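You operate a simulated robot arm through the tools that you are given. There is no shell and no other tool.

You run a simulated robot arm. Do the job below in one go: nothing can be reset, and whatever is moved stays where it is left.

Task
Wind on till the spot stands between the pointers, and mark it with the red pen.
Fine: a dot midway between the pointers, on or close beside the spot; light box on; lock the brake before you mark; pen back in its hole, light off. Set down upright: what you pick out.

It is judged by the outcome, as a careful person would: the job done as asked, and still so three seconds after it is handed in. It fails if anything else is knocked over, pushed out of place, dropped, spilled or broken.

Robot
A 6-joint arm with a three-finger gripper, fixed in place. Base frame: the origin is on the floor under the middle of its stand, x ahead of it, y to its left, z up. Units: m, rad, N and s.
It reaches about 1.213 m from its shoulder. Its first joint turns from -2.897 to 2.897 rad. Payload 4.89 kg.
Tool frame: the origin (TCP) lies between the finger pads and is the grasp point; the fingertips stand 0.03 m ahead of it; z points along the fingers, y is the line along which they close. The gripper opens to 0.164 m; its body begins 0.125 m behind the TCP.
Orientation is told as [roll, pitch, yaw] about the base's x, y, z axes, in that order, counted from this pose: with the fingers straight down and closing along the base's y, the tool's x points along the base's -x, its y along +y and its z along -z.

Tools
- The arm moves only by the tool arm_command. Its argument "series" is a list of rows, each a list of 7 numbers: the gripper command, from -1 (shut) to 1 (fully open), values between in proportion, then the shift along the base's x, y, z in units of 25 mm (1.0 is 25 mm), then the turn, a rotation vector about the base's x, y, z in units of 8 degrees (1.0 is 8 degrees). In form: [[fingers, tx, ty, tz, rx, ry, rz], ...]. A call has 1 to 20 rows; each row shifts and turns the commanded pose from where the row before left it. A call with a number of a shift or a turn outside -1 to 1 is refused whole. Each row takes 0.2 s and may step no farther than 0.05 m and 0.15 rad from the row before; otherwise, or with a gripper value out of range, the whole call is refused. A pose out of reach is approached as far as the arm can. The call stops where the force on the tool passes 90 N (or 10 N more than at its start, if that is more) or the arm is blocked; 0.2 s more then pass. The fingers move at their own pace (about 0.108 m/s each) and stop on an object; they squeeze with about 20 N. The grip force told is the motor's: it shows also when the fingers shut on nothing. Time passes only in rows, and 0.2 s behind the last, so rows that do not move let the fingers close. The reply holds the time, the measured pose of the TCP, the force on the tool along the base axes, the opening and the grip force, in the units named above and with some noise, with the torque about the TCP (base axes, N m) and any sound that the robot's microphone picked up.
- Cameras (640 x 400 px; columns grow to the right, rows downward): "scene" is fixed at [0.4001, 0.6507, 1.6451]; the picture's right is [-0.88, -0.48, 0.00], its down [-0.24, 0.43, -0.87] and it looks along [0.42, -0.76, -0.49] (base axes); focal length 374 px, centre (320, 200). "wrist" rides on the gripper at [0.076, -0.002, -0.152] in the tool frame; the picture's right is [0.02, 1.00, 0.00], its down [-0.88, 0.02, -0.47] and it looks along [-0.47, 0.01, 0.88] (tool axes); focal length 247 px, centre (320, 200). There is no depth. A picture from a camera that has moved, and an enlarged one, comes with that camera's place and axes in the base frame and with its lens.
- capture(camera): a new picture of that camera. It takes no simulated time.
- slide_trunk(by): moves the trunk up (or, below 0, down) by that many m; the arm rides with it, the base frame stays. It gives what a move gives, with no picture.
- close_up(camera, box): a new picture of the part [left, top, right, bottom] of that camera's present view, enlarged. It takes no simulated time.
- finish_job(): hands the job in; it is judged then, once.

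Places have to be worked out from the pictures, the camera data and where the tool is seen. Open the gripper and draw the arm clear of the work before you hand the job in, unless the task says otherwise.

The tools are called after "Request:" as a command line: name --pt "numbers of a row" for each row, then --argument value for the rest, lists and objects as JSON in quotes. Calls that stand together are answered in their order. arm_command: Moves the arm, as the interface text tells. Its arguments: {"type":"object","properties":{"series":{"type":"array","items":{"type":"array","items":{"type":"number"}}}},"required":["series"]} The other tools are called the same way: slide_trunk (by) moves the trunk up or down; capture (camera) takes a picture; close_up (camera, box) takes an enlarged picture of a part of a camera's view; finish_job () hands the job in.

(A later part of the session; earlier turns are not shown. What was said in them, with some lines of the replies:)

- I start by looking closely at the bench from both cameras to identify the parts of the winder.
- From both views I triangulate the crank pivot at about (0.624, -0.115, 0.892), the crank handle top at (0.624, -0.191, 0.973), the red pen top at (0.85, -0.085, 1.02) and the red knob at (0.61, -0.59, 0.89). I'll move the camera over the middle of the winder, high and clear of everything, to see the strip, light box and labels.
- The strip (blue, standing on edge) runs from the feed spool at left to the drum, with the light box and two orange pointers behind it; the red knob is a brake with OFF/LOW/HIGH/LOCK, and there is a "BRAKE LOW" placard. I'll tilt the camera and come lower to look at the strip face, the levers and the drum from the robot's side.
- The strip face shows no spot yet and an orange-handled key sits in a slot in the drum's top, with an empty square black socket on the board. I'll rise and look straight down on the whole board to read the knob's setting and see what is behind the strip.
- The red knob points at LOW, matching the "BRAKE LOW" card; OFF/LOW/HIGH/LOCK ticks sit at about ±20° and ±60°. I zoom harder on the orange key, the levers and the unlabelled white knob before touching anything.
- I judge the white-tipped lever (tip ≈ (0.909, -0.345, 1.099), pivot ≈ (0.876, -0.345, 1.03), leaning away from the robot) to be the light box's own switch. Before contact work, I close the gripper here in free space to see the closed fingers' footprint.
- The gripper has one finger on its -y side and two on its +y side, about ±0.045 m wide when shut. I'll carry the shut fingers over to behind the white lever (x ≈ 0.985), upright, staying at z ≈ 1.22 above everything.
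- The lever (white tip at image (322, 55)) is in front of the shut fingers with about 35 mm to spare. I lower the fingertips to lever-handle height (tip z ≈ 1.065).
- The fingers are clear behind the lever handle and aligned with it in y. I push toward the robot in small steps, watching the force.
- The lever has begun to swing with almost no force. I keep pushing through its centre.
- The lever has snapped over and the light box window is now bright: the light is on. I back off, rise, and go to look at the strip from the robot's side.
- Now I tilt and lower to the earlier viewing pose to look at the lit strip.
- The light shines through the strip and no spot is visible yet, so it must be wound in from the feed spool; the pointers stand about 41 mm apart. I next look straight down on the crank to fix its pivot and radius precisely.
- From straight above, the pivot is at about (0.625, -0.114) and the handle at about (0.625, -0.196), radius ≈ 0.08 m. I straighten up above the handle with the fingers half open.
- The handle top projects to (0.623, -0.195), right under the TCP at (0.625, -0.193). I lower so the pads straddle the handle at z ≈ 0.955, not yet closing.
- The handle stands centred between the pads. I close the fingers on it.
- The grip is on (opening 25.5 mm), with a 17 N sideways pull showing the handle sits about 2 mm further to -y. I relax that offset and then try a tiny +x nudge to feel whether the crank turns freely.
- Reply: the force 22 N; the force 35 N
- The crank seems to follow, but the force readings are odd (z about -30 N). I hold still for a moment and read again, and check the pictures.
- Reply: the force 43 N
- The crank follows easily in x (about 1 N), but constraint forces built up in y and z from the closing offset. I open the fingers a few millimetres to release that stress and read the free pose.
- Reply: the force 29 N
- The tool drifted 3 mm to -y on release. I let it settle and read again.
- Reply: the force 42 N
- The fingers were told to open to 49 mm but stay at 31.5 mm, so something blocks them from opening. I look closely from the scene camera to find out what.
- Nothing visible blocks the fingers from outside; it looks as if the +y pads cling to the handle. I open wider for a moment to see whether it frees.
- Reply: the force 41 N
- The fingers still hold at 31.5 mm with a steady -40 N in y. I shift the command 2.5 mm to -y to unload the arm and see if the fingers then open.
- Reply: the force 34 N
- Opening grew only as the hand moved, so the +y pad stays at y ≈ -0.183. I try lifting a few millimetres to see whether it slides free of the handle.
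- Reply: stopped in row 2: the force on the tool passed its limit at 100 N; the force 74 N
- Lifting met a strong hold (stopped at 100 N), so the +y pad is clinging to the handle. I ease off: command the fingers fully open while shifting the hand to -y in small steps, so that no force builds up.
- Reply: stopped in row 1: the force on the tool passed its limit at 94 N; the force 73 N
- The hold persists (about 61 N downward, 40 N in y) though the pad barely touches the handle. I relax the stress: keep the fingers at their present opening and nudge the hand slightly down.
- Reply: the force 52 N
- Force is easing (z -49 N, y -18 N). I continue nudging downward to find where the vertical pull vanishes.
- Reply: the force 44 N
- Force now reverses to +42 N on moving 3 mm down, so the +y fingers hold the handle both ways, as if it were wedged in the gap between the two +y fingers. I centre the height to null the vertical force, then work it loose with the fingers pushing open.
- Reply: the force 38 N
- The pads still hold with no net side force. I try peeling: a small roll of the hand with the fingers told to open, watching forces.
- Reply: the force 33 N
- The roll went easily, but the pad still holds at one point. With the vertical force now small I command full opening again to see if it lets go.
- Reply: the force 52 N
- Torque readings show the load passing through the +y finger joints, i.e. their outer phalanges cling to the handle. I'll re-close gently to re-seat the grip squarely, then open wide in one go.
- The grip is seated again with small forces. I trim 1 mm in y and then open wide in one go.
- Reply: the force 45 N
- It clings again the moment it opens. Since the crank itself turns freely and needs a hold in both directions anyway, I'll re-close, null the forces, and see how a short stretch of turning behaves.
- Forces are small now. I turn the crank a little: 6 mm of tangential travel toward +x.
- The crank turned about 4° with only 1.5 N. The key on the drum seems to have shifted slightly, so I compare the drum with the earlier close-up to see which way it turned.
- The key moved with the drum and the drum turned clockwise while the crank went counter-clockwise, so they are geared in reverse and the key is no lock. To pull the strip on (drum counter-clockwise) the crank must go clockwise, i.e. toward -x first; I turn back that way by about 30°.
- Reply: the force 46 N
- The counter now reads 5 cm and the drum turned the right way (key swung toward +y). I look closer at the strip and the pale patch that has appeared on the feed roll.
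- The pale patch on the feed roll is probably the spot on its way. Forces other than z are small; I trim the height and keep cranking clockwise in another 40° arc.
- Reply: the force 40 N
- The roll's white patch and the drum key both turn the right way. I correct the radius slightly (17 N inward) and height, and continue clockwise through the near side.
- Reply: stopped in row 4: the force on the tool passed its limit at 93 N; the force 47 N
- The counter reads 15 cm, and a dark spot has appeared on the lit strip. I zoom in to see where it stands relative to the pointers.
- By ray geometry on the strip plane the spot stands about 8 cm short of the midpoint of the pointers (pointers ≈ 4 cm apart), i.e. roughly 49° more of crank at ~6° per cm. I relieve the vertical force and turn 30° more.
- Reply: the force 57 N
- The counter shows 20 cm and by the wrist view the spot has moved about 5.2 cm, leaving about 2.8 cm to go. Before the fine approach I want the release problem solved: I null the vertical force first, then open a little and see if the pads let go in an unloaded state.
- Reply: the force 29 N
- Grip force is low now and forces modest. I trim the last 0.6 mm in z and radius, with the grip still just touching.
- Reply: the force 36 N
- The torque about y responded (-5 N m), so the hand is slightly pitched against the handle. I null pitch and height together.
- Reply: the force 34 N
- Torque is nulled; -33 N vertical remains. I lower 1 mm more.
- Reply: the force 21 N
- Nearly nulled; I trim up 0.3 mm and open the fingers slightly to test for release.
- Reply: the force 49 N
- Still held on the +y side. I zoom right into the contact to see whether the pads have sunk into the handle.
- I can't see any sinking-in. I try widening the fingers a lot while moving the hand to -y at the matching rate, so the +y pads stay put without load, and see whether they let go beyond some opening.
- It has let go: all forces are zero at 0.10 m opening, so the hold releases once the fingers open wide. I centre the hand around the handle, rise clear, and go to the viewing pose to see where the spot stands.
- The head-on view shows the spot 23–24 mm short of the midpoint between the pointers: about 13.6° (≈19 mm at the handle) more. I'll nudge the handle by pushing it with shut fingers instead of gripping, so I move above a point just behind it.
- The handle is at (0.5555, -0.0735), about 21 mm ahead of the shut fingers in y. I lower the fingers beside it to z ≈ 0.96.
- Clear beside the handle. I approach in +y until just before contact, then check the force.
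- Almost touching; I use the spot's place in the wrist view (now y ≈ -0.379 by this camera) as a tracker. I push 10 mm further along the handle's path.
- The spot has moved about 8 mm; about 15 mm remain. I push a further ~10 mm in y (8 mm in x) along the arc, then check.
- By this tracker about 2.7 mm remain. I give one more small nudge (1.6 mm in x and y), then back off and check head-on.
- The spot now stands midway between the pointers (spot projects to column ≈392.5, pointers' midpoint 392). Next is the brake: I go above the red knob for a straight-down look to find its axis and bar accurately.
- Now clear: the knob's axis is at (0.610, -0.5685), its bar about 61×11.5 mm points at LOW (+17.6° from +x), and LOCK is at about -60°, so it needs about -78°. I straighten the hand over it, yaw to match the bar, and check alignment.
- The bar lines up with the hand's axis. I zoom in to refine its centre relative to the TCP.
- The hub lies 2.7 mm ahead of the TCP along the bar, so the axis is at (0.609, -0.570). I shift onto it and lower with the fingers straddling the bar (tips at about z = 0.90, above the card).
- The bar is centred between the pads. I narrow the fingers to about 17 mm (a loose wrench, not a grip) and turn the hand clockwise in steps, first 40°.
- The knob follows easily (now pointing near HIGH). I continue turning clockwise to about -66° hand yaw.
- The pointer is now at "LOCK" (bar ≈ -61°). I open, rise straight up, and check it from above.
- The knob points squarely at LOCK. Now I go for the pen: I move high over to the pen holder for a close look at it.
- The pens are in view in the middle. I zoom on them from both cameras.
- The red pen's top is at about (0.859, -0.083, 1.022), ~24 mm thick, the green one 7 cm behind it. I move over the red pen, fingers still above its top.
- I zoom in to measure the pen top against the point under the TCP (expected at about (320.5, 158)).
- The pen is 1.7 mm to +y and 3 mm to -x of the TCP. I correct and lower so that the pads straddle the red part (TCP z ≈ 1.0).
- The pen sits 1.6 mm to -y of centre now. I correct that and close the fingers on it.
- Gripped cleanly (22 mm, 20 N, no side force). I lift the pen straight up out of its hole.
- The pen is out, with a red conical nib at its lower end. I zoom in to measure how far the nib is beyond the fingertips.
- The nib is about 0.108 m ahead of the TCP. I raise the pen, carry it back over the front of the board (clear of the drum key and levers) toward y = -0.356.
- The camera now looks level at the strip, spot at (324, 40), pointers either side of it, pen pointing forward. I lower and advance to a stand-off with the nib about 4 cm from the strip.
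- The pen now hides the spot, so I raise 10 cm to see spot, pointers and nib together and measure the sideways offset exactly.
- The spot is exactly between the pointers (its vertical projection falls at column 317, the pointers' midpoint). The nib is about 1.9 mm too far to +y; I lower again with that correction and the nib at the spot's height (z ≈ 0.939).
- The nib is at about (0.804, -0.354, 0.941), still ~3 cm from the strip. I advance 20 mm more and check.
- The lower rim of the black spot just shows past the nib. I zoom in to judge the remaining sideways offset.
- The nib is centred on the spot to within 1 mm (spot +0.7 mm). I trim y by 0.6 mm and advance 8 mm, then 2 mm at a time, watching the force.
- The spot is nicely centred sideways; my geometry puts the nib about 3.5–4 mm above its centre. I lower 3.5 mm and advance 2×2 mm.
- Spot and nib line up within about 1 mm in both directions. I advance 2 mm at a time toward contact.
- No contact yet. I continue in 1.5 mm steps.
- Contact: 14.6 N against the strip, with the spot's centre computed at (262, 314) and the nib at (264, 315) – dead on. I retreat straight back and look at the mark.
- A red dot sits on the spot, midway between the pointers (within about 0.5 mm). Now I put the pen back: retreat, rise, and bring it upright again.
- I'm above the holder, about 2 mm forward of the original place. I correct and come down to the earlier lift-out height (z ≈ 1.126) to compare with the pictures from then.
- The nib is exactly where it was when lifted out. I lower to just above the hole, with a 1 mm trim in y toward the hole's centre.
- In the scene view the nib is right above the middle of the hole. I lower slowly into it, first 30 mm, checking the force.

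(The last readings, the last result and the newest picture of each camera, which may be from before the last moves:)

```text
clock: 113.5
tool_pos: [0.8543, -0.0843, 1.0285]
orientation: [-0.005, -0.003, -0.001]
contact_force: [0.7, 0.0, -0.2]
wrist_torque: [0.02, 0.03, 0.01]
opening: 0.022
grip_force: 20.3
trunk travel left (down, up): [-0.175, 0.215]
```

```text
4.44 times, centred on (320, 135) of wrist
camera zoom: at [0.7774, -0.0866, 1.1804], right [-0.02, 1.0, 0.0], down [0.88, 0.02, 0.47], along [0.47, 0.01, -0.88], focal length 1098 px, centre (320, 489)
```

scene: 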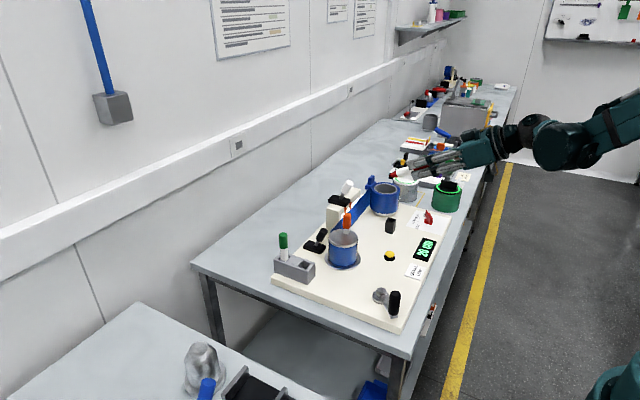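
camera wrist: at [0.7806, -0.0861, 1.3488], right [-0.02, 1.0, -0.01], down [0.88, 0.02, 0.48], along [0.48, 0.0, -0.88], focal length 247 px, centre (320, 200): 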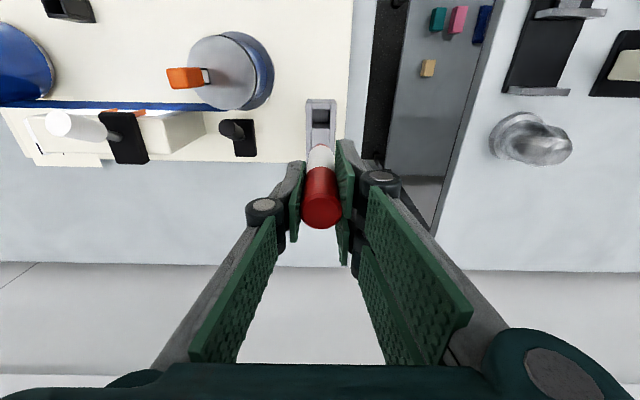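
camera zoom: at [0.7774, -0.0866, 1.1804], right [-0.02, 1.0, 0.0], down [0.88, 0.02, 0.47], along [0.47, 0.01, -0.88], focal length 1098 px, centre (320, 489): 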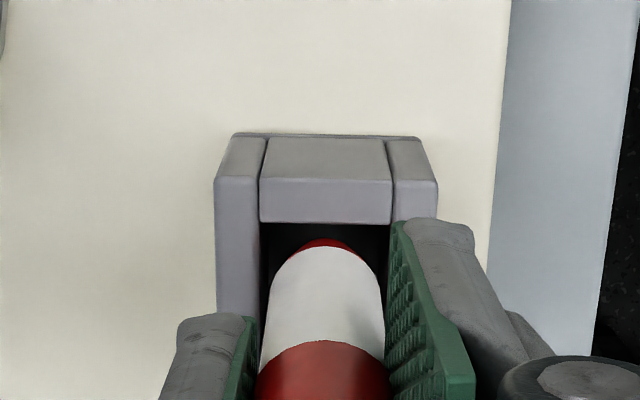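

The nib has entered the hole, centred and without force. I lower the remaining 27 mm slowly.

Request:
arm_command --pt "-1 0 0 -0.25 0 0 0" --pt "-1 0 0 -0.25 0 0 0" --pt "-1 0 0 -0.25 0 0 0" --pt "-1 0 0 -0.25 0 0 0" --pt "-1 0 0 0 0 0 0"

Request:
close_up --camera "scene" --box '[260, 220, 330, 290]'

```text
clock: 114.7
tool_pos: [0.8547, -0.0848, 1.004]
orientation: [-0.005, -0.003, 0.0]
contact_force: [0.1, -0.1, -0.5]
wrist_torque: [0.0, 0.01, 0.03]
opening: 0.0223
grip_force: 19.8
trunk travel left (down, up): [-0.175, 0.215]
```

```text
5.71 times, centred on (295, 255) of scene
camera zoom: at [0.4001, 0.6507, 1.6451], right [-0.88, -0.48, 0.0], down [-0.24, 0.43, -0.87], along [0.42, -0.76, -0.49], focal length 2139 px, centre (463, -114)
```

zoom: 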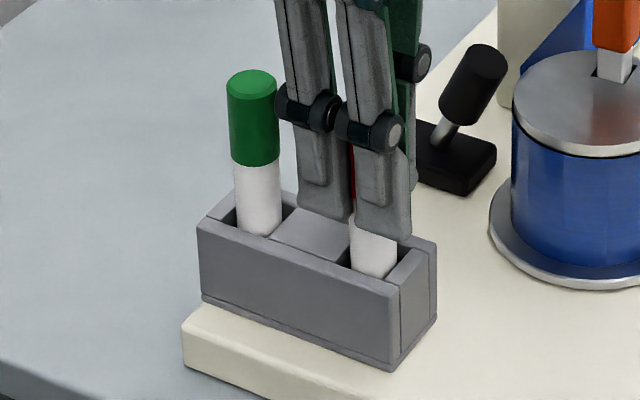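

Nearly home at z = 1.004 (it was gripped at 1.000). I lower the last 3–4 mm gently until the bottom is felt.

Request:
arm_command --pt "-1 0 0 -0.06 0 0 0" --pt "-1 0 0 -0.06 0 0 0" --pt "-1 0 0 0 0 0 0"

```text
clock: 115.5
tool_pos: [0.8542, -0.0844, 1.0019]
orientation: [-0.006, -0.003, -0.002]
contact_force: [-0.4, 0.6, -0.6]
wrist_torque: [-0.02, -0.01, -0.03]
opening: 0.0223
grip_force: 20.0
trunk travel left (down, up): [-0.175, 0.215]
```

Request:
arm_command --pt "-1 0 0 -0.05 0 0 0" --pt "-1 0 0 0 0 0 0"

```text
clock: 116.1
tool_pos: [0.8551, -0.0859, 0.9999]
orientation: [-0.006, 0.0, -0.002]
contact_force: [-0.8, 0.5, 0.1]
wrist_torque: [0.02, -0.02, -0.02]
opening: 0.0218
grip_force: 20.2
trunk travel left (down, up): [-0.175, 0.215]
```

No bottom contact yet at z ≈ 1.000; I go one more millimetre.

Request:
arm_command --pt "-1 0 0 -0.04 0 0 0" --pt "-1 0 0 0 0 0 0"

Request:
close_up --camera "wrist" --box '[220, 60, 420, 260]'

Request:
close_up --camera "scene" --box '[260, 220, 330, 290]'

```text
clock: 116.7
tool_pos: [0.8543, -0.0839, 0.9999]
orientation: [-0.005, -0.001, -0.001]
contact_force: [1.3, 0.9, 8.8]
wrist_torque: [0.11, -0.18, -0.01]
opening: 0.0222
grip_force: 20.5
trunk travel left (down, up): [-0.175, 0.215]
```

```text
2.00 times, centred on (320, 160) of wrist
camera zoom: at [0.7777, -0.0865, 1.1513], right [-0.02, 1.0, -0.01], down [0.88, 0.02, 0.48], along [0.48, 0.01, -0.88], focal length 494 px, centre (320, 280)
```

zoom: 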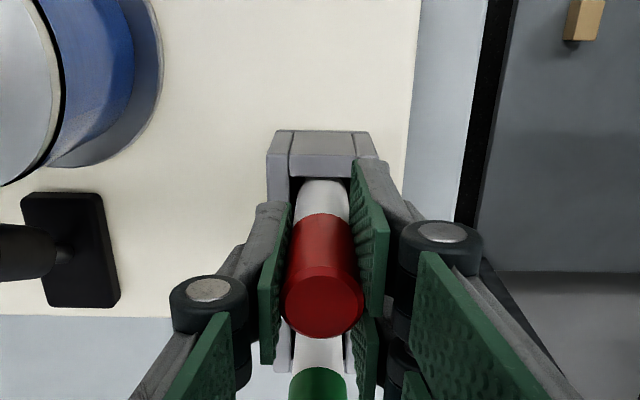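

```text
5.71 times, centred on (295, 255) of scene
camera zoom: at [0.4001, 0.6507, 1.6451], right [-0.88, -0.48, 0.0], down [-0.24, 0.43, -0.87], along [0.42, -0.76, -0.49], focal length 2139 px, centre (463, -114)
```

zoom: 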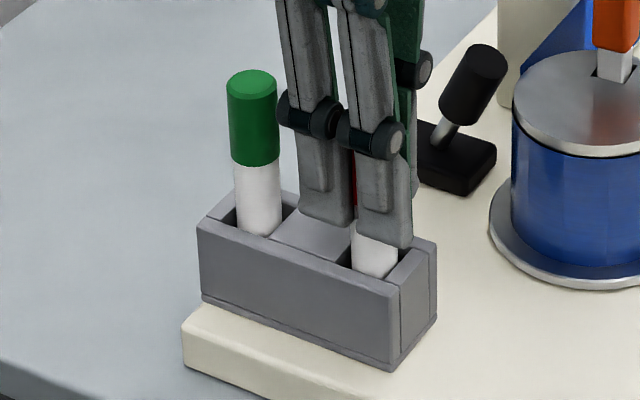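

The nib has touched the bottom (8.8 N up) and the picture matches the original seating. I ease up 0.3 mm and open just a little to see whether the pads cling to the pen as they did to the crank.

Request:
arm_command --pt "-1 0 0 0.015 0 0 0" --pt "-0.68 0 0 0 0 0 0" --pt "-0.66 0 0 0 0 0 0"

Request:
close_up --camera "wrist" --box '[220, 60, 420, 260]'

```text
clock: 117.5
tool_pos: [0.8554, -0.0855, 0.9992]
orientation: [-0.006, -0.002, -0.001]
contact_force: [0.5, -0.5, 0.6]
wrist_torque: [-0.03, 0.01, 0.01]
opening: 0.0277
grip_force: 0.0
trunk travel left (down, up): [-0.175, 0.215]
```

```text
2.00 times, centred on (320, 160) of wrist
camera zoom: at [0.7785, -0.0866, 1.1511], right [-0.02, 1.0, -0.01], down [0.88, 0.02, 0.47], along [0.47, 0.01, -0.88], focal length 494 px, centre (320, 280)
```

zoom: 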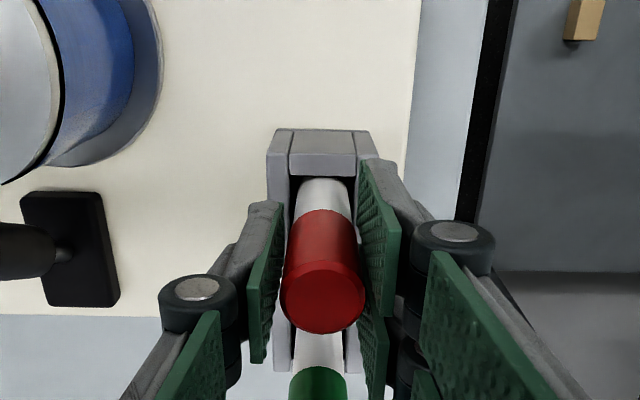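

The fingers opened freely and the pen stayed put – no clinging. I open to 8 cm and rise straight up.

Request:
arm_command --pt "-0.4 0 0 0 0 0 0" --pt "-0.1 0 0 0 0 0 0" --pt "0 0 0 0 0 0 0" --pt "0 0 0 0.5 0 0 0" --pt "0 0 0 1 0 0 0" --pt "0 0 0 1 0 0 0" --pt "0 0 0 1 0 0 0" --pt "0 0 0 1 0 0 0" --pt "0 0 0 1 0 0 0" --pt "0 0 0 1 0 0 0" --pt "0 0 0 1 0 0 0" --pt "0 0 0 0 0 0 0"

Request:
capture --camera "wrist"

Request:
close_up --camera "scene" --box '[250, 160, 410, 290]'

```text
clock: 120.1
tool_pos: [0.8561, -0.0815, 1.1892]
orientation: [-0.005, 0.0, -0.001]
contact_force: [-0.7, -0.7, -0.2]
wrist_torque: [0.0, -0.01, 0.02]
opening: 0.0821
grip_force: 0.0
trunk travel left (down, up): [-0.175, 0.215]
```

```text
taken
camera wrist: at [0.7789, -0.0835, 1.3394], right [-0.02, 1.0, -0.01], down [0.88, 0.02, 0.47], along [0.47, 0.01, -0.88], focal length 247 px, centre (320, 200)
```

wrist: 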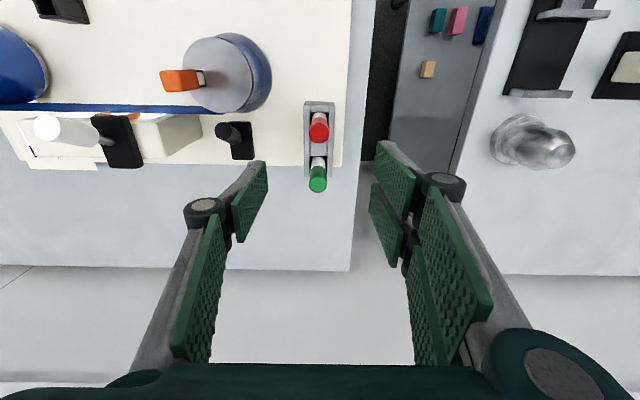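

```text
3.08 times, centred on (330, 225) of scene
camera zoom: at [0.4001, 0.6507, 1.6451], right [-0.88, -0.48, 0.0], down [-0.24, 0.43, -0.87], along [0.42, -0.76, -0.49], focal length 1152 px, centre (289, 123)
```

zoom: 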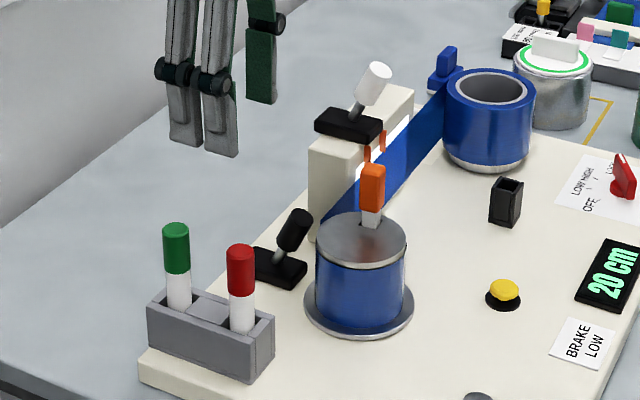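

The pen stands upright in its hole again. Now the light: I shut the fingers and move, staying high, to a place in front (robot side) of the white lever.

Request:
arm_command --pt "-1 -0.331 -0.958 0 0 0 0" --pt "-1 -0.331 -0.958 0 0 0 0" --pt "-1 -0.331 -0.958 0 0 0 0" --pt "-1 -0.331 -0.958 0 0 0 0" --pt "-1 -0.331 -0.958 0 0 0 0" --pt "-1 -0.331 -0.958 0 0 0 0" --pt "-1 -0.331 -0.958 0 0 0 0" --pt "-1 -0.331 -0.958 0 0 0 0" --pt "-1 -0.331 -0.958 0 0 0 0" --pt "-1 -0.331 -0.958 0 0 0 0" --pt "-1 -0.331 -0.958 0 0 0 0" --pt "-1 0 0 0 0 0 0"

Request:
capture --camera "wrist"

Request:
close_up --camera "scene" --box '[290, 110, 410, 250]'

```text
clock: 122.7
tool_pos: [0.7638, -0.3482, 1.186]
orientation: [-0.005, -0.002, -0.004]
contact_force: [0.2, -0.7, 0.0]
wrist_torque: [0.05, 0.01, 0.0]
opening: 0.0001
grip_force: 19.7
trunk travel left (down, up): [-0.175, 0.215]
```

```text
taken
camera wrist: at [0.6873, -0.3501, 1.3371], right [-0.02, 1.0, 0.0], down [0.88, 0.02, 0.47], along [0.47, 0.01, -0.88], focal length 247 px, centre (320, 200)
```

wrist: 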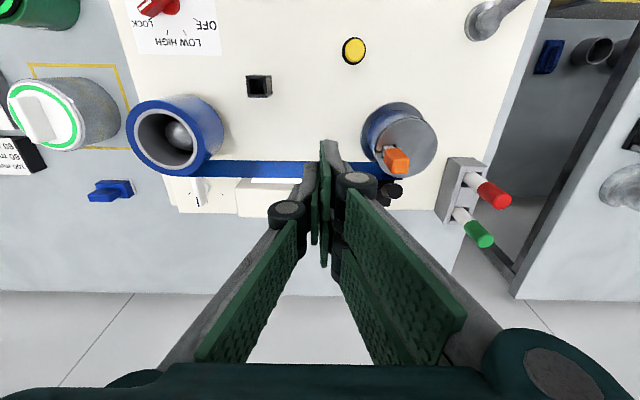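

```text
2.86 times, centred on (350, 180) of scene
camera zoom: at [0.4001, 0.6507, 1.6451], right [-0.88, -0.48, 0.0], down [-0.24, 0.43, -0.87], along [0.42, -0.76, -0.49], focal length 1069 px, centre (234, 257)
```

zoom: 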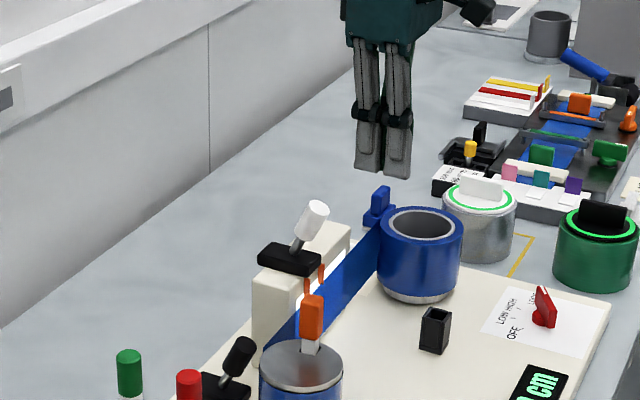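

The shut fingers are about 3.5 cm in front of the lever (its tip at (0.846, -0.345, 1.093)). I lower to lever height and push it away from the robot in steps.

Request:
arm_command --pt "-1 0 0.08 -0.9 0 0 0" --pt "-1 0 0 -0.9 0 0 0" --pt "-1 0 0 -0.9 0 0 0" --pt "-1 0 0 -0.9 0 0 0" --pt "-1 0 0 0 0 0 0"

Request:
close_up --camera "scene" --box '[290, 120, 390, 230]'

```text
clock: 123.9
tool_pos: [0.7648, -0.3479, 1.0969]
orientation: [-0.005, 0.0, -0.002]
contact_force: [0.6, -0.2, 0.6]
wrist_torque: [0.01, 0.02, -0.03]
opening: 0.0
grip_force: 20.3
trunk travel left (down, up): [-0.175, 0.215]
```

```text
3.64 times, centred on (340, 175) of scene
camera zoom: at [0.4001, 0.6507, 1.6451], right [-0.88, -0.48, 0.0], down [-0.24, 0.43, -0.87], along [0.42, -0.76, -0.49], focal length 1361 px, centre (247, 291)
```

zoom: 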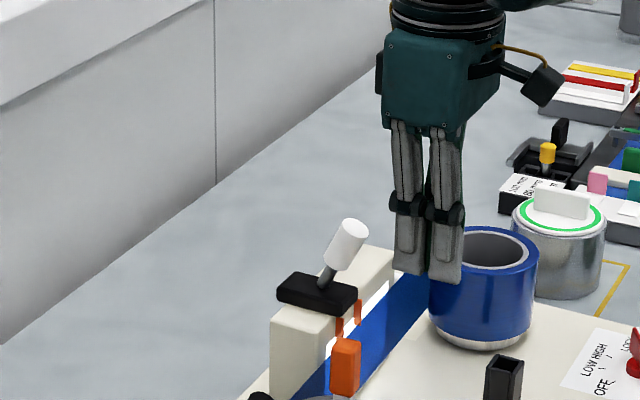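

Clear and level with the lever. I push toward +x, first up to the lever and slightly beyond.

Request:
arm_command --pt "-1 0.4 0 0 0 0 0" --pt "-1 0.4 0 0 0 0 0" --pt "-1 0.4 0 0 0 0 0" --pt "-1 0.4 0 0 0 0 0" --pt "-1 0.4 0 0 0 0 0" --pt "-1 0 0 0 0 0 0"

Request:
close_up --camera "scene" --box '[290, 120, 390, 230]'

```text
clock: 125.3
tool_pos: [0.815, -0.3453, 1.0976]
orientation: [-0.003, -0.002, 0.0]
contact_force: [1.2, 0.9, -0.5]
wrist_torque: [0.03, -0.01, 0.01]
opening: 0.0001
grip_force: 20.2
trunk travel left (down, up): [-0.175, 0.215]
```

```text
3.64 times, centred on (340, 175) of scene
camera zoom: at [0.4001, 0.6507, 1.6451], right [-0.88, -0.48, 0.0], down [-0.24, 0.43, -0.87], along [0.42, -0.76, -0.49], focal length 1361 px, centre (247, 291)
```

zoom: 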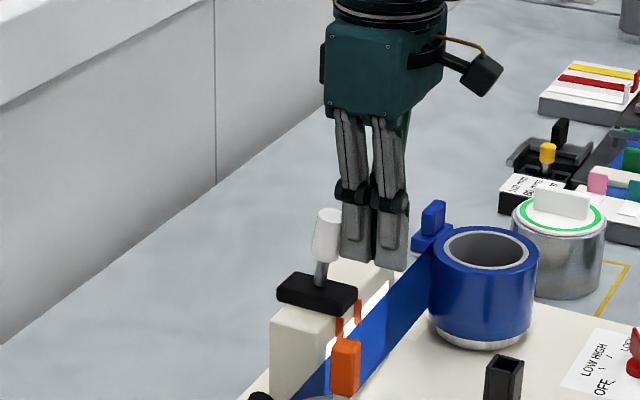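

The lever is swinging toward upright. I push it through its centre.

Request:
arm_command --pt "-1 0.4 0 0 0 0 0" --pt "-1 0.4 0 0 0 0 0" --pt "-1 0.4 0 0 0 0 0" --pt "-1 0 0 0 0 0 0"

Request:
close_up --camera "scene" --box '[290, 120, 390, 230]'

```text
clock: 126.3
tool_pos: [0.8457, -0.3458, 1.0972]
orientation: [-0.006, -0.002, -0.002]
contact_force: [-0.1, 0.3, -0.1]
wrist_torque: [-0.02, -0.01, 0.01]
opening: 0.0001
grip_force: 20.0
trunk travel left (down, up): [-0.175, 0.215]
```

```text
3.64 times, centred on (340, 175) of scene
camera zoom: at [0.4001, 0.6507, 1.6451], right [-0.88, -0.48, 0.0], down [-0.24, 0.43, -0.87], along [0.42, -0.76, -0.49], focal length 1361 px, centre (247, 291)
```

zoom: 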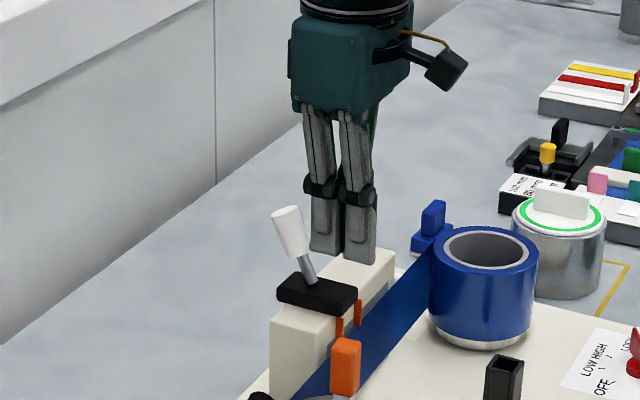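

The lever has snapped back and the window is dark: the light is off. I back away, rise, open the gripper and draw the arm clear.

Request:
arm_command --pt "-1 -0.8 0 0 0 0 0" --pt "-1 -0.8 0 0.6 0 0 0" --pt "-1 -0.3 0 1 0 0 0" --pt "-1 0 0 1 0 0 0" --pt "-1 0 0 1 0 0 0" --pt "-1 -0.5 0 1 0 0 0" --pt "-1 -1 0 0.5 0 0 0" --pt "-1 -1 0 0 0 0 0" --pt "1 -1 0 0 0 0 0" --pt "1 -1 0 0 0 0 0" --pt "1 -1 0 0 0 0 0" --pt "1 -1 0 0 0 0 0" --pt "1 -1 0 0 0 0 0" --pt "1 -1 0 0 0 0 0" --pt "1 -0.5 0 0 0 0 0" --pt "1 0 0 0 0 0 0"

Request:
capture --camera "wrist"

Request:
capture --camera "scene"

Request:
close_up --camera "scene" --box '[260, 160, 470, 330]'

```text
clock: 129.7
tool_pos: [0.5715, -0.344, 1.2236]
orientation: [-0.008, -0.003, -0.002]
contact_force: [-0.1, -0.3, -1.0]
wrist_torque: [-0.02, -0.06, -0.03]
opening: 0.1639
grip_force: 0.0
trunk travel left (down, up): [-0.175, 0.215]
```

```text
taken
camera wrist: at [0.4946, -0.3464, 1.3762], right [-0.02, 1.0, -0.01], down [0.88, 0.02, 0.47], along [0.47, 0.0, -0.88], focal length 247 px, centre (320, 200)
```

wrist: 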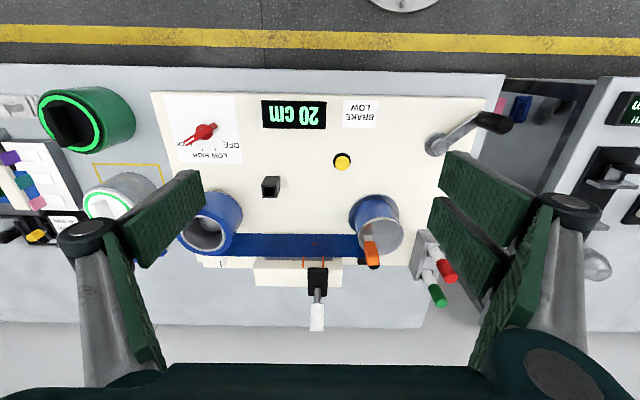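

```text
taken
```

scene: 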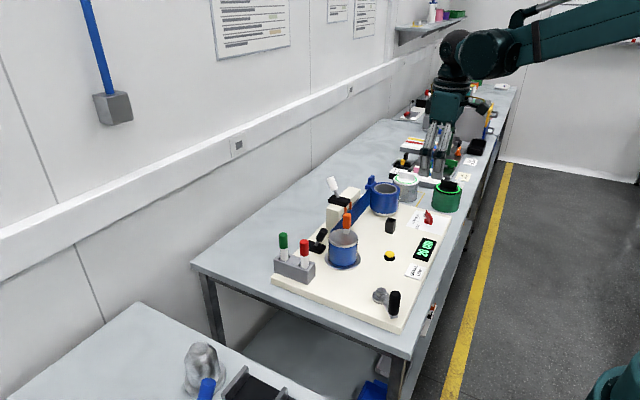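

```text
2.35 times, centred on (365, 245) of scene
camera zoom: at [0.4001, 0.6507, 1.6451], right [-0.88, -0.48, 0.0], down [-0.24, 0.43, -0.87], along [0.42, -0.76, -0.49], focal length 881 px, centre (214, 94)
```

zoom: 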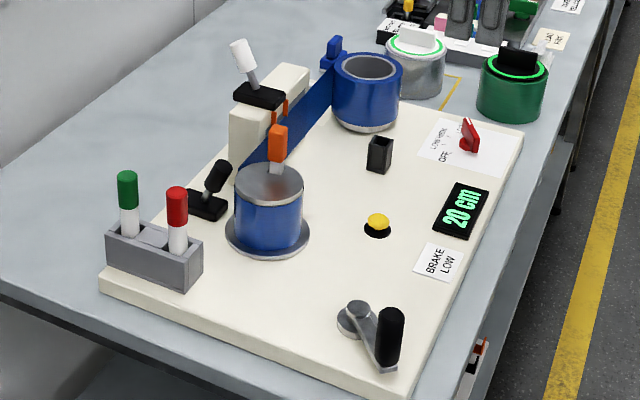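

Everything stands in place: pen in its hole, knob at LOCK, light off, gripper open. One last close look at the mark and the knob before handing in.

Request:
close_up --camera "wrist" --box '[220, 210, 400, 310]'

Request:
close_up --camera "wrist" --box '[160, 90, 280, 170]'

```text
3.56 times, centred on (310, 260) of wrist
camera zoom: at [0.4946, -0.3464, 1.3762], right [-0.02, 1.0, -0.01], down [0.88, 0.02, 0.47], along [0.47, 0.0, -0.88], focal length 878 px, centre (356, -13)
```

zoom: 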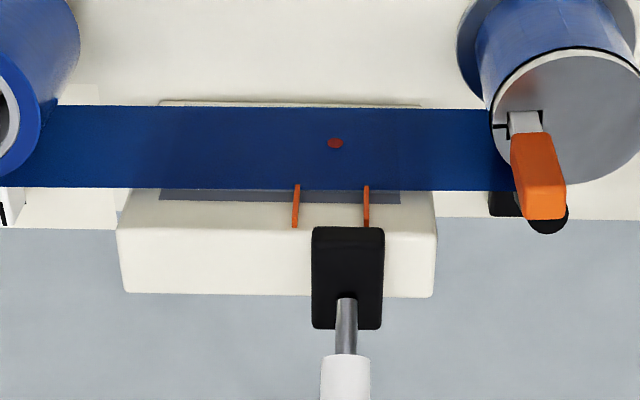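

```text
5.00 times, centred on (220, 130) of wrist
camera zoom: at [0.4946, -0.3464, 1.3762], right [-0.02, 1.0, -0.01], down [0.88, 0.02, 0.47], along [0.47, 0.0, -0.88], focal length 1235 px, centre (820, 550)
```

zoom: 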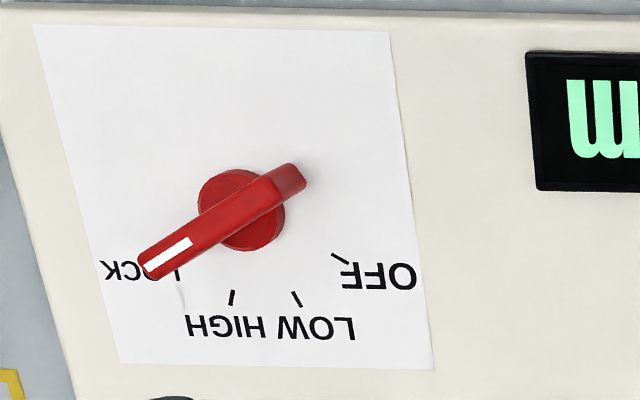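

The red dot shows midway between the pointers, the knob is at LOCK, the light is off, the pen is in its hole, and the arm is clear. I hand the job in.

Request:
finish_job

```text
The job is handed in.
```

The job is handed in: I wound the strip on until the spot stood between the pointers and marked it with the red pen. I haven't seen the judge's result.

- **Mark:** the red dot is on the spot. From the wrist camera it was within about 0.5 mm of midway between the pointers.
- **Light box:** I switched it on before winding and off again at the end.
- **Brake:** I locked it before marking, and the knob still points at LOCK.
- **Pen:** it is back upright in its own hole. It was the only thing I picked out.
- **Arm:** the gripper is open and the arm is drawn back clear of the bench.

The fingers stuck to the crank handle the first time I gripped it, and freeing them took several tries. Two of those stopped at the force limit, at about 94 N and 100 N, and a third stop came while I was winding, at 93 N. I also turned the crank about 4° the wrong way before reversing. In the last pictures nothing looks damaged or out of place.

I left the orange key in the drum, because it turned with the drum and did not block the winding.
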